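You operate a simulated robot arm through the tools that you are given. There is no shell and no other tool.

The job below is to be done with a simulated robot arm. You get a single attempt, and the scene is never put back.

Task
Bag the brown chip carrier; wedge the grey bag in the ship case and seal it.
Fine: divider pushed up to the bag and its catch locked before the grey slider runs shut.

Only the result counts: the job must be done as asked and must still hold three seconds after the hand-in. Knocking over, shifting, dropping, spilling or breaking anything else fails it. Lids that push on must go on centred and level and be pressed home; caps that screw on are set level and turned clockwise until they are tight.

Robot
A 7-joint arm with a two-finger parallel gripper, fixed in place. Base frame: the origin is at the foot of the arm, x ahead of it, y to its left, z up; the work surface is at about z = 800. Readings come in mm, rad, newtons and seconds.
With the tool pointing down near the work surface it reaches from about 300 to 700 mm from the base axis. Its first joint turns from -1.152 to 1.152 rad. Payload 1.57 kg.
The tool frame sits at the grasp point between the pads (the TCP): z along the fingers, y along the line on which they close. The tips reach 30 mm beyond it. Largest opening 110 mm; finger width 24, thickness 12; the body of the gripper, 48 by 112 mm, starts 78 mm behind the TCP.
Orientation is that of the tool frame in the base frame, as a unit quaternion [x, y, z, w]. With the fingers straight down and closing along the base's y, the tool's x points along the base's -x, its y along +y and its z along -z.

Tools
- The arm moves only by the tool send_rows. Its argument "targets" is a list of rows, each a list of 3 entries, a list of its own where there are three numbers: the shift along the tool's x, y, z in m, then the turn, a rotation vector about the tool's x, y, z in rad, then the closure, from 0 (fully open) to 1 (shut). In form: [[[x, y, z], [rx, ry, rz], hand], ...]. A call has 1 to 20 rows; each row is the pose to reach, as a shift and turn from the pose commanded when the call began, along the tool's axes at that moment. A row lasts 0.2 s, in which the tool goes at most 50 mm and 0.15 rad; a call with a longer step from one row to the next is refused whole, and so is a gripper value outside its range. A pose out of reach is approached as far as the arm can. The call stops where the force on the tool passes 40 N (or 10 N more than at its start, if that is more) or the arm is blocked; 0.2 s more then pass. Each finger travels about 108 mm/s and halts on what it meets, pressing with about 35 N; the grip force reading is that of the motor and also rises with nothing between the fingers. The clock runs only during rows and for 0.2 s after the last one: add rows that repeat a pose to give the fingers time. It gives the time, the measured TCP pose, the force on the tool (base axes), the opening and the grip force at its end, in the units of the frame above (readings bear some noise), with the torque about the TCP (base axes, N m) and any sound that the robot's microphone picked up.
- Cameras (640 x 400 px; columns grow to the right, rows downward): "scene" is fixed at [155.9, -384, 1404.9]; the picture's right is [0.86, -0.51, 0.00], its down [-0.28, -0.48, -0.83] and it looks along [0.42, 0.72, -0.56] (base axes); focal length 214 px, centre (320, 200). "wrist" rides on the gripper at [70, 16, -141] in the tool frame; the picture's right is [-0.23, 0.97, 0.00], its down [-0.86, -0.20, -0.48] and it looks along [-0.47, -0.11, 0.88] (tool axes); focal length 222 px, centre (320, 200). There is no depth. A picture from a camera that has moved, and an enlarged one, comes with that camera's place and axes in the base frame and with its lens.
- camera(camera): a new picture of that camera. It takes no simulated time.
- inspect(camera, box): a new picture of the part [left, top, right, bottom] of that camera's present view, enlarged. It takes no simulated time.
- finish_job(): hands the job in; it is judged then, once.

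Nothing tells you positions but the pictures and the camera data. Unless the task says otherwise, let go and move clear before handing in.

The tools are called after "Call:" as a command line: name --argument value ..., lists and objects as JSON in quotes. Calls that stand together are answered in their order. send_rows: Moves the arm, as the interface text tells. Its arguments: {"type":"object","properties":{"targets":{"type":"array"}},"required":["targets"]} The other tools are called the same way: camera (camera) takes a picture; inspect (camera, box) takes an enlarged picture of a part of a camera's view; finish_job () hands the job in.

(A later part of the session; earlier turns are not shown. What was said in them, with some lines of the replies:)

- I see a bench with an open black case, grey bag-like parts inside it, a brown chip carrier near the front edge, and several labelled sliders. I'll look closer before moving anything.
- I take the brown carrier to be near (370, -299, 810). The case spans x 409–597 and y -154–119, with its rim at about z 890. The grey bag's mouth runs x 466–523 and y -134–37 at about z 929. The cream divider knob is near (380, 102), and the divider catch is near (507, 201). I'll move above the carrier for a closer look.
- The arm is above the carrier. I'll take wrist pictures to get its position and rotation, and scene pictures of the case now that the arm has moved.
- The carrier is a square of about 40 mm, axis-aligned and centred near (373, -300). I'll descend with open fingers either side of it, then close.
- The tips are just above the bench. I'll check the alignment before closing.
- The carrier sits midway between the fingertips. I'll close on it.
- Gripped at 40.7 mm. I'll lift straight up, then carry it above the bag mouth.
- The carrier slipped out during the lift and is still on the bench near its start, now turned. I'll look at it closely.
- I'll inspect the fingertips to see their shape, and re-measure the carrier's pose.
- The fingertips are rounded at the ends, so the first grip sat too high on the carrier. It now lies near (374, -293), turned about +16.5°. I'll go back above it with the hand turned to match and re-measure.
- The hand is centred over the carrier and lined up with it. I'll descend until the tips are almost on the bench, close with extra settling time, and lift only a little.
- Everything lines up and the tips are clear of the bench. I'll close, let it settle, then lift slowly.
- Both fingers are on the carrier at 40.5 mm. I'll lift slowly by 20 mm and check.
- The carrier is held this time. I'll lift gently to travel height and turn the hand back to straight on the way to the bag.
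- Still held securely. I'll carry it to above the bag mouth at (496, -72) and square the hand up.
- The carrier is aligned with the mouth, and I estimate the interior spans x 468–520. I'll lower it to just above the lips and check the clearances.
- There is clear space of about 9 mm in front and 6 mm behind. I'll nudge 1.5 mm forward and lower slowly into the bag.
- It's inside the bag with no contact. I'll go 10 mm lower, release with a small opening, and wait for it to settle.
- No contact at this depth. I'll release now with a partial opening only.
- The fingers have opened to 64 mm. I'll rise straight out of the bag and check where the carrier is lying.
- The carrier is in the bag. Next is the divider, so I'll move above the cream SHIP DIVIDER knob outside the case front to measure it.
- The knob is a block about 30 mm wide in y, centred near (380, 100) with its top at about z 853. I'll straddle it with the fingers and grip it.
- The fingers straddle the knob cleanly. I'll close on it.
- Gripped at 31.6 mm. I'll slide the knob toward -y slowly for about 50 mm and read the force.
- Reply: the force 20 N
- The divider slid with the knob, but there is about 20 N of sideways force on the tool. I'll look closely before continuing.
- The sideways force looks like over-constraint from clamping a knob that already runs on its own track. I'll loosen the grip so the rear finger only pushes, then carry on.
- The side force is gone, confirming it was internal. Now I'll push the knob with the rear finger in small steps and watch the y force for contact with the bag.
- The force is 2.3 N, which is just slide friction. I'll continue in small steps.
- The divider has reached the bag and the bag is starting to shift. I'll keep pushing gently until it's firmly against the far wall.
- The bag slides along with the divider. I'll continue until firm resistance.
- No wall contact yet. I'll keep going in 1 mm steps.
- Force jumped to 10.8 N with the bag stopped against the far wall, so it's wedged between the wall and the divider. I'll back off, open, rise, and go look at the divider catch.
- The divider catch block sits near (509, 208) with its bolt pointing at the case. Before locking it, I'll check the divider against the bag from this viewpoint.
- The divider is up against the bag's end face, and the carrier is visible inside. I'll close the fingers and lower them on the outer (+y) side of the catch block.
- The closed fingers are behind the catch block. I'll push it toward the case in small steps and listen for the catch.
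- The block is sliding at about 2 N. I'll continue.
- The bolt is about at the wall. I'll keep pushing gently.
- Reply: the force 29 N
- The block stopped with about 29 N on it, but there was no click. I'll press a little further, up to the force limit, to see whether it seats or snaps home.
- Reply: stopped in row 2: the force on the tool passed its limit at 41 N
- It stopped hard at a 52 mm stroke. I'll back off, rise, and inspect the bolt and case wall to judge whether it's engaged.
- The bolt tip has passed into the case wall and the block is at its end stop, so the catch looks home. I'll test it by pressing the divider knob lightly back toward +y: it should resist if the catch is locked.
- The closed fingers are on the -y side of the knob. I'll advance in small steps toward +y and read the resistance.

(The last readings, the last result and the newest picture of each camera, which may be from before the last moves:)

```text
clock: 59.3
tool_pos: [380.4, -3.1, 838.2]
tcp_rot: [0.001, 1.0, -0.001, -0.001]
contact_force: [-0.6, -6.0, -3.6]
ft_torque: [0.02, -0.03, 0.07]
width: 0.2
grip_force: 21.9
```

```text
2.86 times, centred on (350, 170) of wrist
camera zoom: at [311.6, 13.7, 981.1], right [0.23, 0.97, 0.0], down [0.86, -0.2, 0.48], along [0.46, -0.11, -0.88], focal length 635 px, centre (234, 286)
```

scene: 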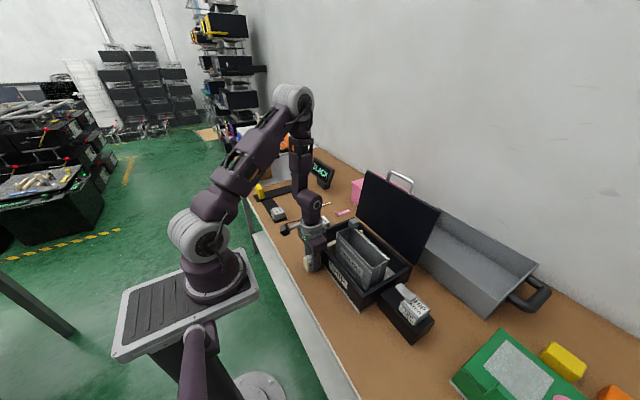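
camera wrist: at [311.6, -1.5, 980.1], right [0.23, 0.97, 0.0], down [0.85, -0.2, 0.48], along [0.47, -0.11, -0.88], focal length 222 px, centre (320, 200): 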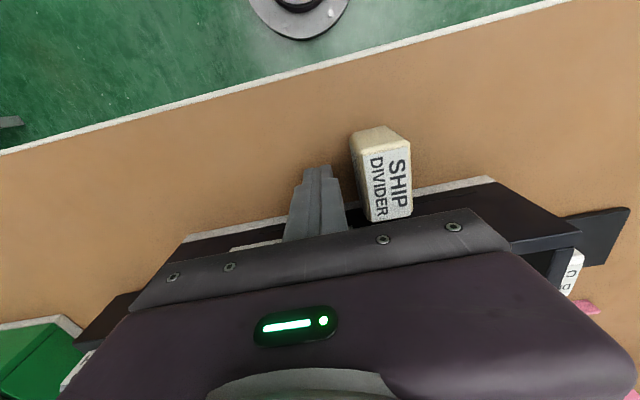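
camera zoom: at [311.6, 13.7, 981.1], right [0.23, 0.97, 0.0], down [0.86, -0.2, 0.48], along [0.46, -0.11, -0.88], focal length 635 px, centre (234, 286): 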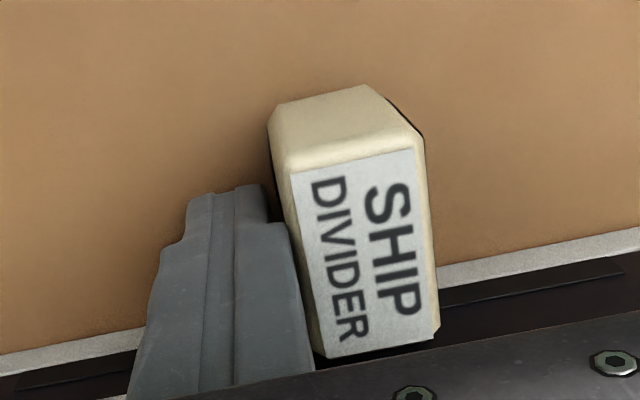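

Resistance is already 6 N, above the 2.3 N of free sliding. I'll add 1.5 mm more to confirm it's truly held.

Call:
send_rows --targets '[[[0, 0.0007, 0], [0, 0, 0], 1], [[0, 0.0015, 0], [0, 0, 0], 1]]'

```text
clock: 59.9
tool_pos: [379.0, -3.0, 839.2]
tcp_rot: [0.002, 1.0, 0.0, -0.001]
contact_force: [-2.4, -22.3, 8.7]
ft_torque: [0.44, 0.08, 0.34]
width: 0.1
grip_force: 20.6
```

It held at 22 N with no movement, so the divider is locked. I'll retreat, rise, and go look closely at the grey slider on the bag.

Call:
send_rows --targets '[[[0, -0.006, 0], [0, 0, 0], 1], [[0, -0.015, 0], [0, 0, 0], 1], [[0, -0.015, -0.03], [0, 0, 0], 1], [[0, -0.015, -0.075], [0, 0, 0], 1], [[0, -0.015, -0.12], [0, 0, 0], 1], [[0, -0.015, -0.165], [0, 0, 0], 1], [[0, -0.01, -0.21], [0, 0, 0], 1], [[-0.03, 0.01, -0.22], [0, 0, 0], 1], [[-0.06, 0.03, -0.22], [0, 0, 0], 1], [[-0.09, 0.05, -0.22], [0, 0, 0], 1], [[-0.12, 0.07, -0.22], [0, 0, 0], 1], [[-0.146, 0.085, -0.22], [0, 0, 0], 1], [[-0.146, 0.085, -0.22], [0, 0, 0], 1]]'

Call:
camera --camera "wrist"

Call:
inspect --camera "wrist" --box '[150, 80, 350, 220]'

Call:
inspect --camera "scene" --box '[330, 200, 430, 280]'

Call:
inspect --camera "scene" --box '[340, 205, 380, 235]'

```text
clock: 62.7
tool_pos: [526.7, 86.8, 1060.1]
tcp_rot: [0.001, 1.0, -0.001, 0.0]
contact_force: [0.4, -0.3, 0.6]
ft_torque: [-0.05, 0.0, -0.02]
width: 0.2
grip_force: 21.4
```

```text
taken
camera wrist: at [458.2, 102.8, 1201.3], right [0.23, 0.97, 0.0], down [0.86, -0.2, 0.48], along [0.47, -0.11, -0.88], focal length 222 px, centre (320, 200)
```

wrist: 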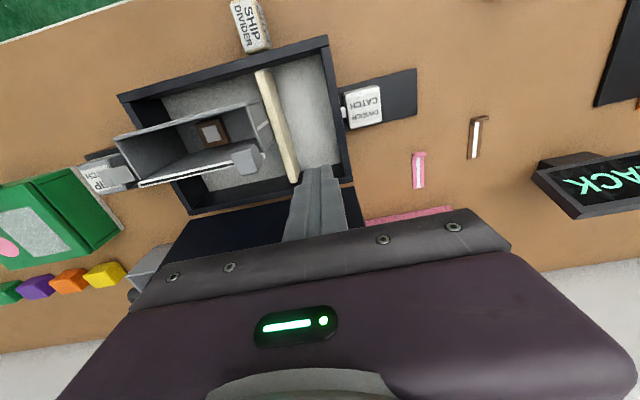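

```text
2.86 times, centred on (250, 150) of wrist
camera zoom: at [458.2, 102.8, 1201.3], right [0.23, 0.97, 0.0], down [0.86, -0.2, 0.48], along [0.47, -0.11, -0.88], focal length 635 px, centre (520, 343)
```

zoom: 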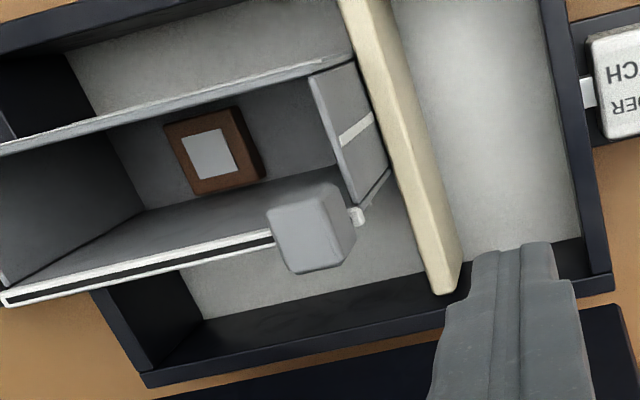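

```text
5.00 times, centred on (380, 240) of scene
camera zoom: at [155.9, -384.0, 1404.9], right [0.86, -0.51, 0.0], down [-0.28, -0.48, -0.83], along [0.42, 0.72, -0.56], focal length 1072 px, centre (20, 0)
```

zoom: 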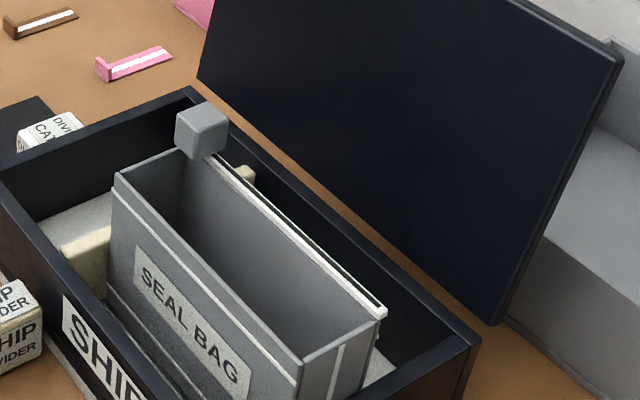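

```text
13.33 times, centred on (360, 220) of scene
camera zoom: at [155.9, -384.0, 1404.9], right [0.86, -0.51, 0.0], down [-0.28, -0.48, -0.83], along [0.42, 0.72, -0.56], focal length 2860 px, centre (-213, -67)
```

zoom: 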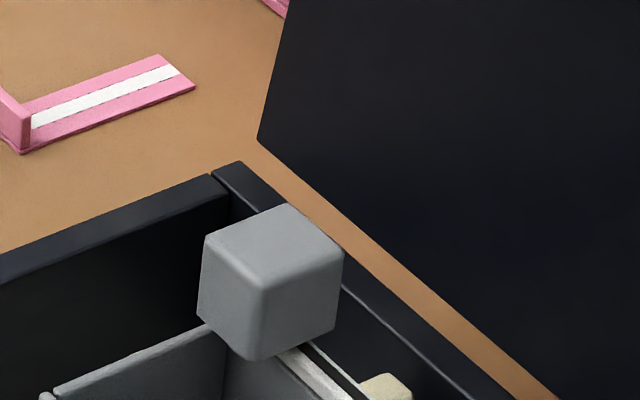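

The carrier lies flat in the bag, and the slider cube sits at the +y end of the rear rail. I'll zoom in on the cube to get its exact position and height.

Call:
inspect --camera "wrist" --box '[220, 130, 290, 190]'

Call:
inspect --camera "scene" --box '[350, 210, 390, 240]'

```text
6.67 times, centred on (255, 160) of wrist
camera zoom: at [458.2, 102.8, 1201.3], right [0.23, 0.97, 0.0], down [0.86, -0.2, 0.48], along [0.47, -0.11, -0.88], focal length 1481 px, centre (753, 467)
```

zoom: 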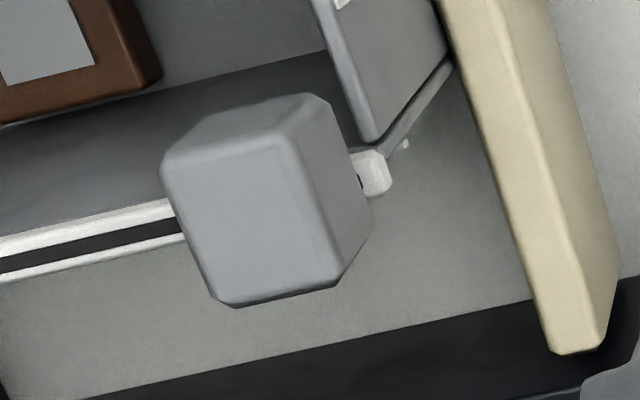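

```text
13.33 times, centred on (370, 225) of scene
camera zoom: at [155.9, -384.0, 1404.9], right [0.86, -0.51, 0.0], down [-0.28, -0.48, -0.83], along [0.42, 0.72, -0.56], focal length 2860 px, centre (-347, -133)
```

zoom: 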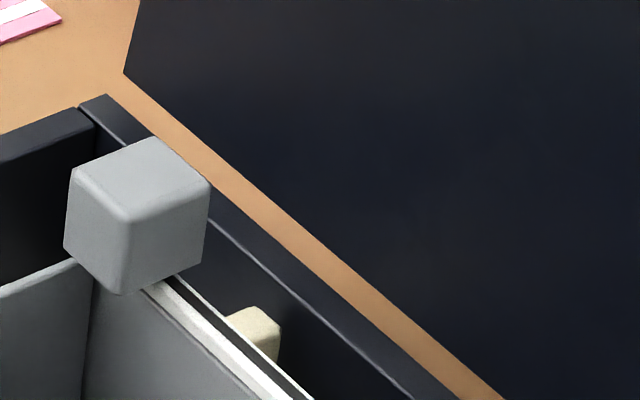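

The slider cube is about 25 mm, centred near (521, 4), spanning z 941–966. I'll bring the closed fingertips down behind it on the +y side, staying above the bag rim.

Call:
send_rows --targets '[[[0.003, -0.02, 0.01], [0, 0, 0], 1], [[0.0053, -0.0385, 0.03], [0, 0, 0], 1], [[0.0053, -0.0385, 0.055], [0, 0, 0], 1], [[0.0053, -0.0385, 0.075], [0, 0, 0], 1], [[0.0053, -0.0385, 0.084], [0, 0, 0], 1], [[0.0053, -0.0385, 0.084], [0, 0, 0], 1]]'

Call:
camera --camera "wrist"

Call:
inspect --camera "wrist" --box '[200, 120, 360, 240]'

Call:
inspect --camera "scene" --box '[325, 190, 405, 250]'

```text
clock: 64.1
tool_pos: [521.4, 47.3, 974.4]
tcp_rot: [0.0, 1.0, -0.001, 0.0]
contact_force: [-0.1, 1.2, -0.1]
ft_torque: [-0.01, -0.02, 0.04]
width: 0.0
grip_force: 20.8
```

```text
taken
camera wrist: at [452.8, 63.5, 1116.0], right [0.23, 0.97, 0.0], down [0.86, -0.2, 0.48], along [0.47, -0.11, -0.88], focal length 222 px, centre (320, 200)
```

wrist: 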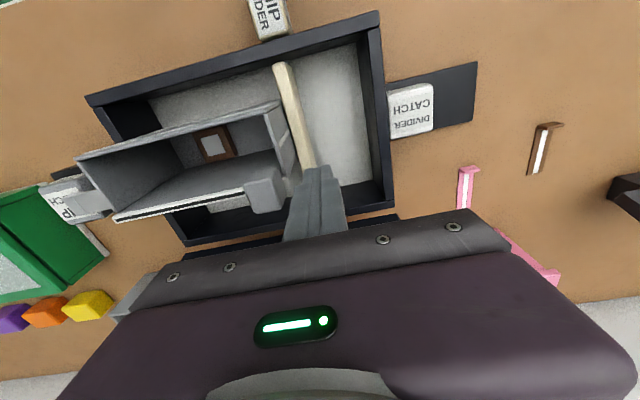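

```text
3.33 times, centred on (280, 180) of wrist
camera zoom: at [452.8, 63.5, 1116.0], right [0.23, 0.97, 0.0], down [0.86, -0.2, 0.48], along [0.47, -0.11, -0.88], focal length 740 px, centre (453, 267)
```

zoom: 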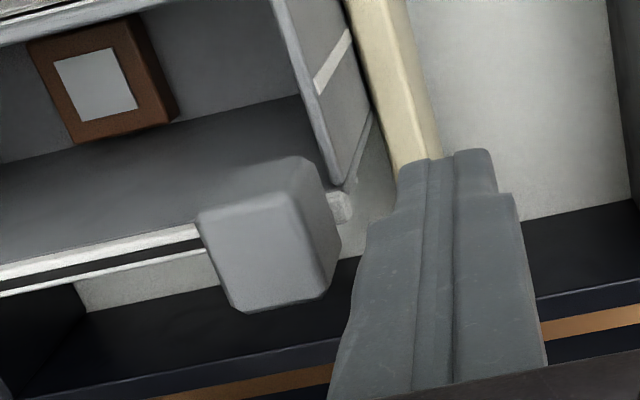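

```text
6.67 times, centred on (365, 220) of scene
camera zoom: at [155.9, -384.0, 1404.9], right [0.86, -0.51, 0.0], down [-0.28, -0.48, -0.83], along [0.42, 0.72, -0.56], focal length 1430 px, centre (20, 67)
```

zoom: 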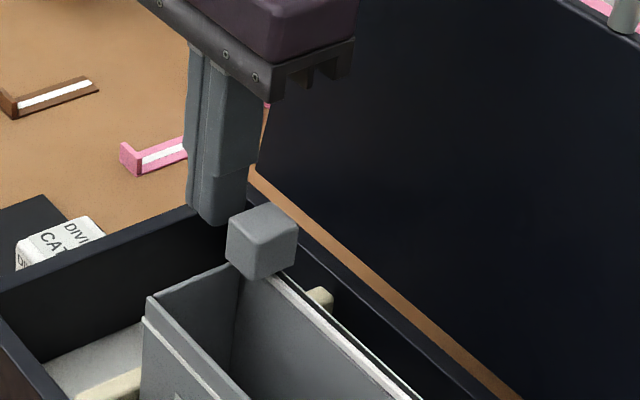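

The fingertips are behind the cube with enough height overlap. I'll shift 3 mm to centre on it and begin pushing toward -y.

Call:
send_rows --targets '[[[0.003, -0.004, 0], [0, 0, 0], 1], [[0.003, -0.009, 0], [0, 0, 0], 1], [[0.003, -0.014, 0], [0, 0, 0], 1], [[0.003, -0.019, 0], [0, 0, 0], 1], [[0.003, -0.024, 0], [0, 0, 0], 1], [[0.003, -0.029, 0], [0, 0, 0], 1], [[0.003, -0.034, 0], [0, 0, 0], 1]]'

Call:
camera --camera "wrist"

Call:
inspect --camera "scene" --box '[325, 190, 425, 265]'

```text
clock: 65.7
tool_pos: [518.3, 12.0, 974.2]
tcp_rot: [0.002, 1.0, -0.001, 0.0]
contact_force: [0.1, 0.5, -0.3]
ft_torque: [0.03, 0.0, 0.05]
width: 0.2
grip_force: 21.0
```

```text
taken
camera wrist: at [449.9, 28.5, 1116.3], right [0.23, 0.97, 0.0], down [0.86, -0.2, 0.48], along [0.47, -0.11, -0.88], focal length 222 px, centre (320, 200)
```

wrist: 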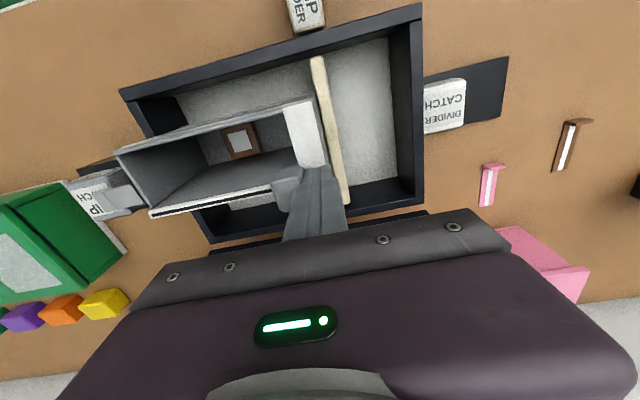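

```text
5.33 times, centred on (375, 228) of scene
camera zoom: at [155.9, -384.0, 1404.9], right [0.86, -0.51, 0.0], down [-0.28, -0.48, -0.83], along [0.42, 0.72, -0.56], focal length 1144 px, centre (27, 53)
```

zoom: 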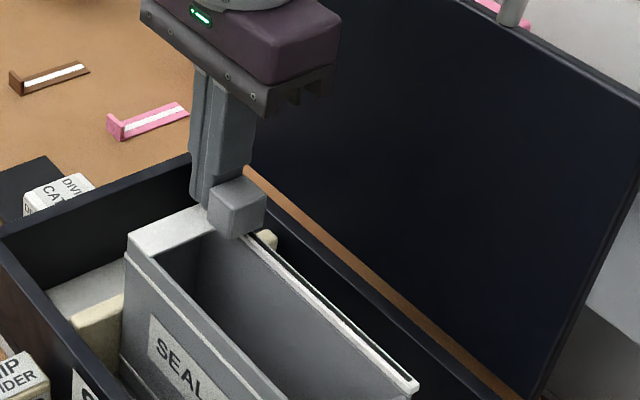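

The mouth is zipping shut behind the slider as it moves. I'll keep pushing at a steady speed along the rail.

Call:
send_rows --targets '[[[0, -0.005, 0], [0, 0, 0], 1], [[0, -0.011, 0], [0, 0, 0], 1], [[0, -0.017, 0], [0, 0, 0], 1], [[0, -0.023, 0], [0, 0, 0], 1], [[0, -0.029, 0], [0, 0, 0], 1], [[0, -0.035, 0], [0, 0, 0], 1], [[0, -0.041, 0], [0, 0, 0], 1], [[0, -0.047, 0], [0, 0, 0], 1], [[0, -0.053, 0], [0, 0, 0], 1], [[0, -0.059, 0], [0, 0, 0], 1], [[0, -0.065, 0], [0, 0, 0], 1], [[0, -0.071, 0], [0, 0, 0], 1], [[0, -0.077, 0], [0, 0, 0], 1], [[0, -0.083, 0], [0, 0, 0], 1], [[0, -0.089, 0], [0, 0, 0], 1]]'

Call:
camera --camera "wrist"

Call:
inspect --camera "scene" --box '[325, 205, 425, 280]'

```text
clock: 68.9
tool_pos: [518.9, -77.8, 974.0]
tcp_rot: [0.0, 1.0, 0.0, -0.001]
contact_force: [0.0, 0.3, -0.2]
ft_torque: [0.04, 0.02, 0.0]
width: 0.0
grip_force: 20.8
```

```text
taken
camera wrist: at [449.8, -61.0, 1116.3], right [0.23, 0.97, 0.0], down [0.86, -0.2, 0.48], along [0.47, -0.11, -0.88], focal length 222 px, centre (320, 200)
```

wrist: 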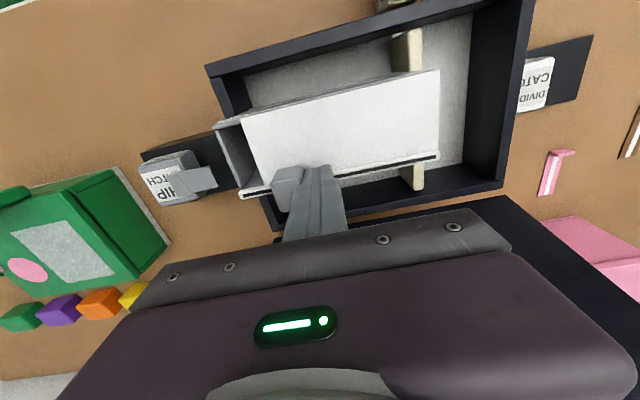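

```text
5.33 times, centred on (375, 242) of scene
camera zoom: at [155.9, -384.0, 1404.9], right [0.86, -0.51, 0.0], down [-0.28, -0.48, -0.83], along [0.42, 0.72, -0.56], focal length 1144 px, centre (27, -27)
```

zoom: 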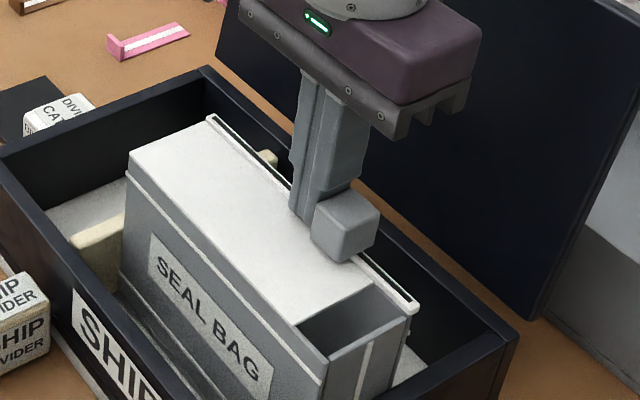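

The mouth is mostly sealed, with about 30 mm left. I'll continue more slowly to the end stop.

Call:
send_rows --targets '[[[0, -0.004, 0], [0, 0, 0], 1], [[0, -0.008, 0], [0, 0, 0], 1], [[0, -0.012, 0], [0, 0, 0], 1], [[0, -0.016, 0], [0, 0, 0], 1], [[0, -0.02, 0], [0, 0, 0], 1], [[0, -0.024, 0], [0, 0, 0], 1]]'

Call:
camera --camera "wrist"

Call:
inspect --camera "scene" --box '[335, 215, 425, 285]'

```text
clock: 70.3
tool_pos: [517.9, -101.5, 974.5]
tcp_rot: [0.0, 1.0, -0.001, -0.001]
contact_force: [0.4, -0.2, -0.6]
ft_torque: [0.03, 0.01, 0.0]
width: 0.2
grip_force: 21.3
```

```text
taken
camera wrist: at [449.5, -85.3, 1115.9], right [0.23, 0.97, 0.0], down [0.86, -0.2, 0.48], along [0.47, -0.11, -0.88], focal length 222 px, centre (320, 200)
```

wrist: 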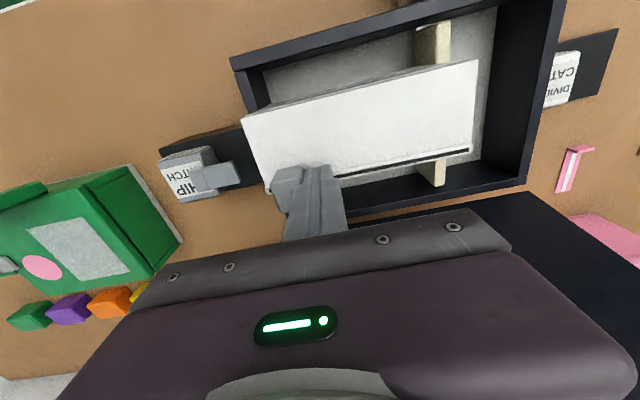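

```text
5.71 times, centred on (380, 250) of scene
camera zoom: at [155.9, -384.0, 1404.9], right [0.86, -0.51, 0.0], down [-0.28, -0.48, -0.83], along [0.42, 0.72, -0.56], focal length 1226 px, centre (-23, -86)
```

zoom: 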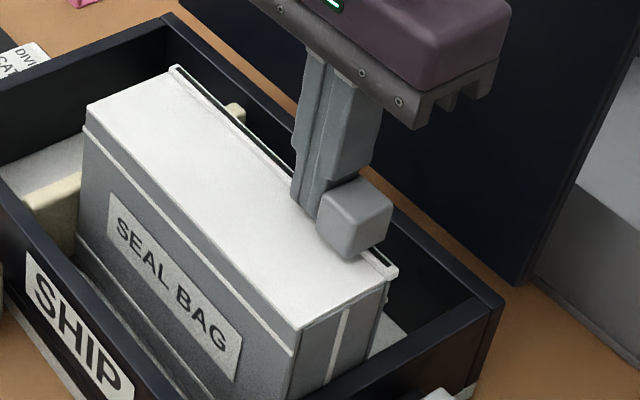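

The mouth is fully covered, but the cube still has a short way to the rail end. I'll push on to the stop in small steps.

Call:
send_rows --targets '[[[0, -0.002, 0], [0, 0, 0], 1], [[0, -0.004, 0], [0, 0, 0], 1], [[0, -0.006, 0], [0, 0, 0], 1], [[0, -0.008, 0], [0, 0, 0], 1]]'

Call:
inspect --camera "scene" --box '[335, 215, 425, 285]'

```text
clock: 71.3
tool_pos: [518.3, -107.5, 975.1]
tcp_rot: [0.001, 1.0, 0.001, 0.0]
contact_force: [-2.0, 21.0, 2.0]
ft_torque: [0.38, 0.03, -0.01]
width: 0.3
grip_force: 21.0
```

```text
5.71 times, centred on (380, 250) of scene
camera zoom: at [155.9, -383.4, 1405.1], right [0.86, -0.51, 0.0], down [-0.28, -0.48, -0.83], along [0.42, 0.72, -0.56], focal length 1226 px, centre (-23, -86)
```

zoom: 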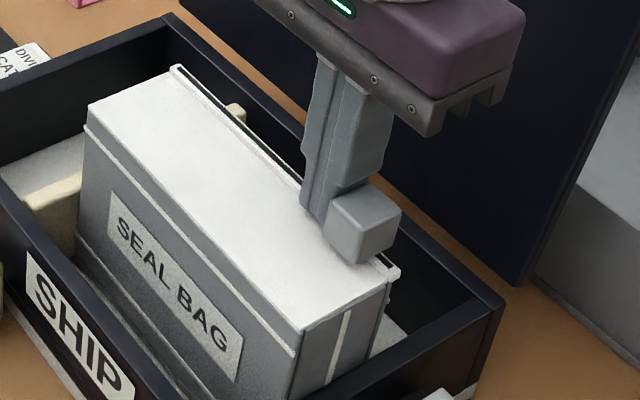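

The slider hit its end stop at 21 N. I'll back the fingers off, rise clear, and inspect everything.

Call:
send_rows --targets '[[[0, 0.005, 0], [0, 0, 0], 1], [[0, 0.015, 0], [0, 0, 0], 1], [[0, 0.02, -0.02], [0, 0, 0], 1], [[0, 0.02, -0.06], [0, 0, 0], 1], [[0, 0.02, -0.1], [0, 0, 0], 1], [[0.03, 0.02, -0.13], [0, 0, 0], 1], [[0.07, 0.02, -0.15], [0, 0, 0], 1], [[0.11, 0.02, -0.17], [0, 0, 0], 1], [[0.14, 0.02, -0.18], [0, 0, 0], 1], [[0.14, 0.02, -0.18], [0, 0, 0], 1]]'

Call:
camera --camera "wrist"

Call:
camera --camera "scene"

Call:
inspect --camera "scene" --box '[295, 195, 425, 290]'

Call:
inspect --camera "wrist" --box '[200, 60, 500, 250]'

```text
clock: 73.5
tool_pos: [378.8, -89.7, 1156.3]
tcp_rot: [0.001, 1.0, -0.001, 0.0]
contact_force: [0.3, 0.4, 0.3]
ft_torque: [0.0, 0.01, 0.01]
width: 0.0
grip_force: 21.0
```

```text
taken
camera wrist: at [310.6, -73.6, 1297.7], right [0.23, 0.97, 0.0], down [0.86, -0.2, 0.48], along [0.47, -0.11, -0.88], focal length 222 px, centre (320, 200)
```

wrist: 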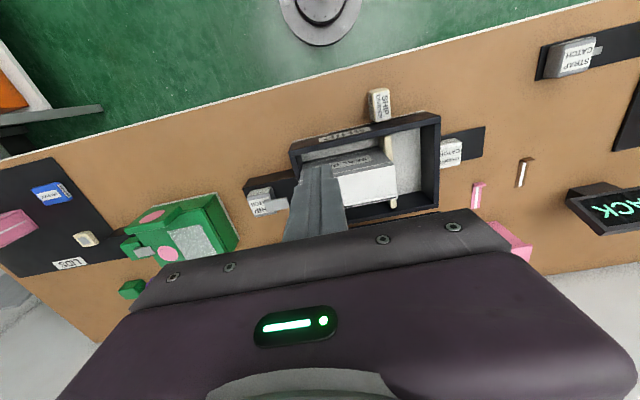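

```text
taken
```

scene: 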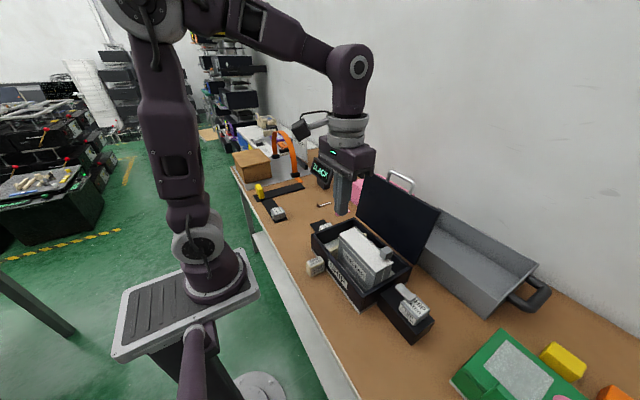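

```text
4.21 times, centred on (360, 242) of scene
camera zoom: at [155.9, -384.0, 1404.9], right [0.86, -0.51, 0.0], down [-0.28, -0.48, -0.83], along [0.42, 0.72, -0.56], focal length 903 px, centre (152, 21)
```

zoom: 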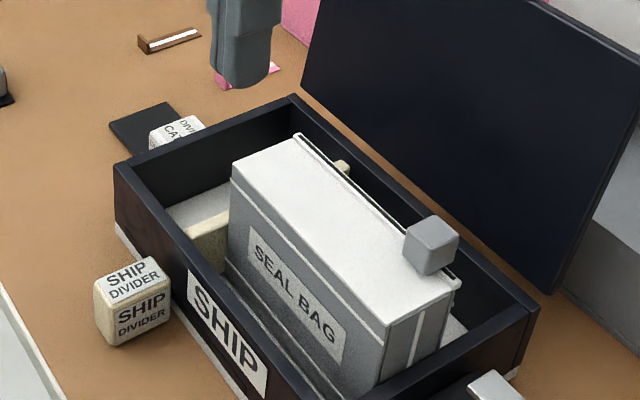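

```text
2.11 times, centred on (350, 155) of wrist
camera zoom: at [310.6, -73.6, 1297.7], right [0.23, 0.97, 0.0], down [0.86, -0.2, 0.48], along [0.47, -0.11, -0.88], focal length 468 px, centre (257, 295)
```

zoom: 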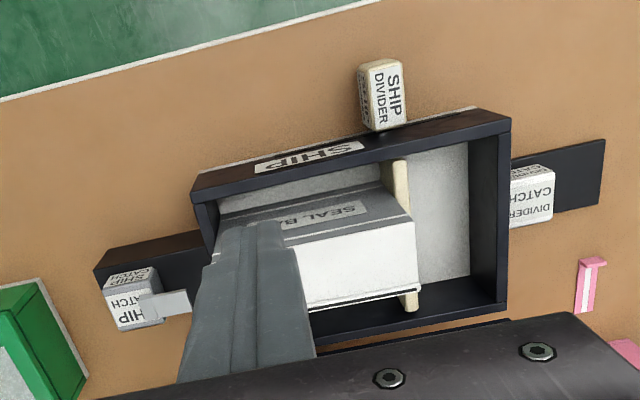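

All the steps look complete. I'll do one last close check of the divider against the bag, the catch, and the slider end position.

Call:
inspect --camera "wrist" --box '[360, 120, 430, 220]'

Call:
inspect --camera "scene" --box '[325, 225, 375, 265]'

Call:
inspect --camera "scene" --box '[370, 235, 420, 285]'

```text
4.00 times, centred on (395, 170) of wrist
camera zoom: at [310.6, -73.6, 1297.7], right [0.23, 0.97, 0.0], down [0.86, -0.2, 0.48], along [0.47, -0.11, -0.88], focal length 888 px, centre (20, 320)
```

zoom: 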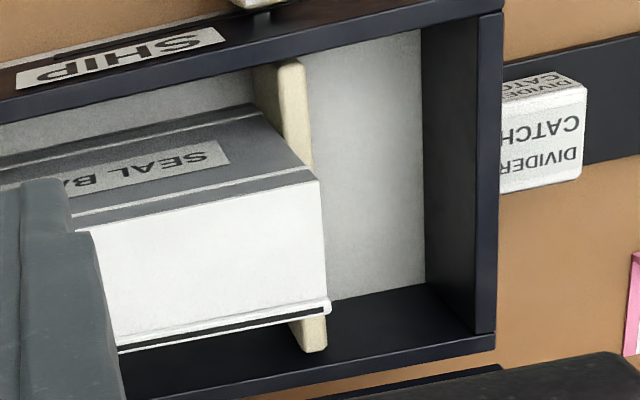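

```text
10.00 times, centred on (350, 245) of scene
camera zoom: at [155.9, -384.0, 1404.9], right [0.86, -0.51, 0.0], down [-0.28, -0.48, -0.83], along [0.42, 0.72, -0.56], focal length 2145 px, centre (20, -250)
```

zoom: 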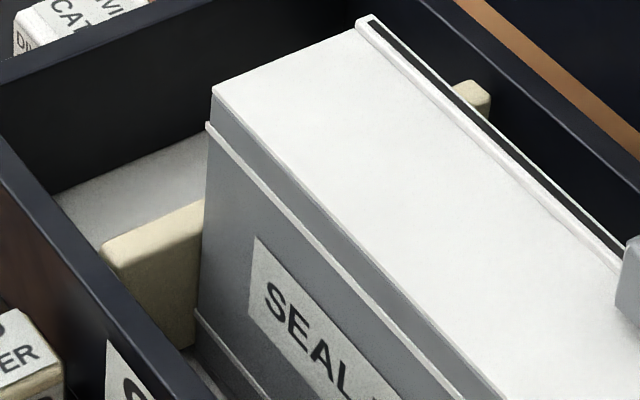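

```text
8.00 times, centred on (395, 260) of scene
camera zoom: at [155.9, -384.0, 1404.9], right [0.86, -0.51, 0.0], down [-0.28, -0.48, -0.83], along [0.42, 0.72, -0.56], focal length 1716 px, centre (-280, -280)
```

zoom: 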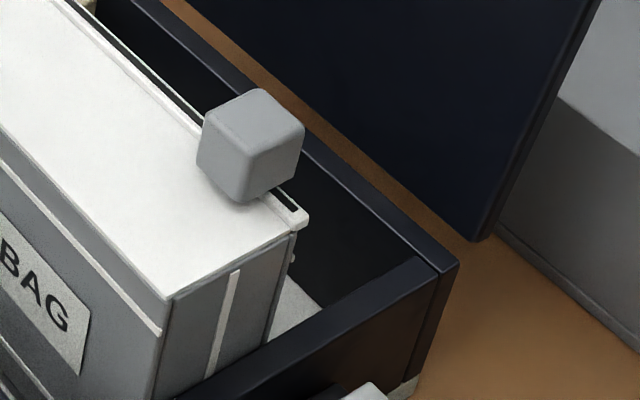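

The carrier is sealed in the bag, and the bag is wedged between the case wall and the locked divider. The slider is at its stop and the hand is clear, so I'm handing the job in.

Call:
finish_job

```text
The job is handed in.
```

The brown chip carrier is in the grey bag, which is wedged in the ship case and sealed. I've handed the job in, but no verdict has come back.

- **Carrier:** My first grip sat too high and the carrier slipped back onto the bench, shifted about 8 mm and turned. The second grip held, and the carrier is lying flat in the bottom of the bag.
- **Divider:** I pushed it up to the bag until the bag stopped against the far wall of the case. That moved the bag about 12 mm.
- **Divider catch:** I pushed it to its end stop before running the slider. There was no click, so I tested it by pressing the divider back; it held at 22 N without moving.
- **Slider:** It ran from one end of the rail to the other and stopped at 21 N, with the bag mouth fully covered.

I read "seal it" as sealing the bag, so I left the case lid open and the ship catch untouched. The bag and slider stand above the case rim, so the lid would not have closed over them.
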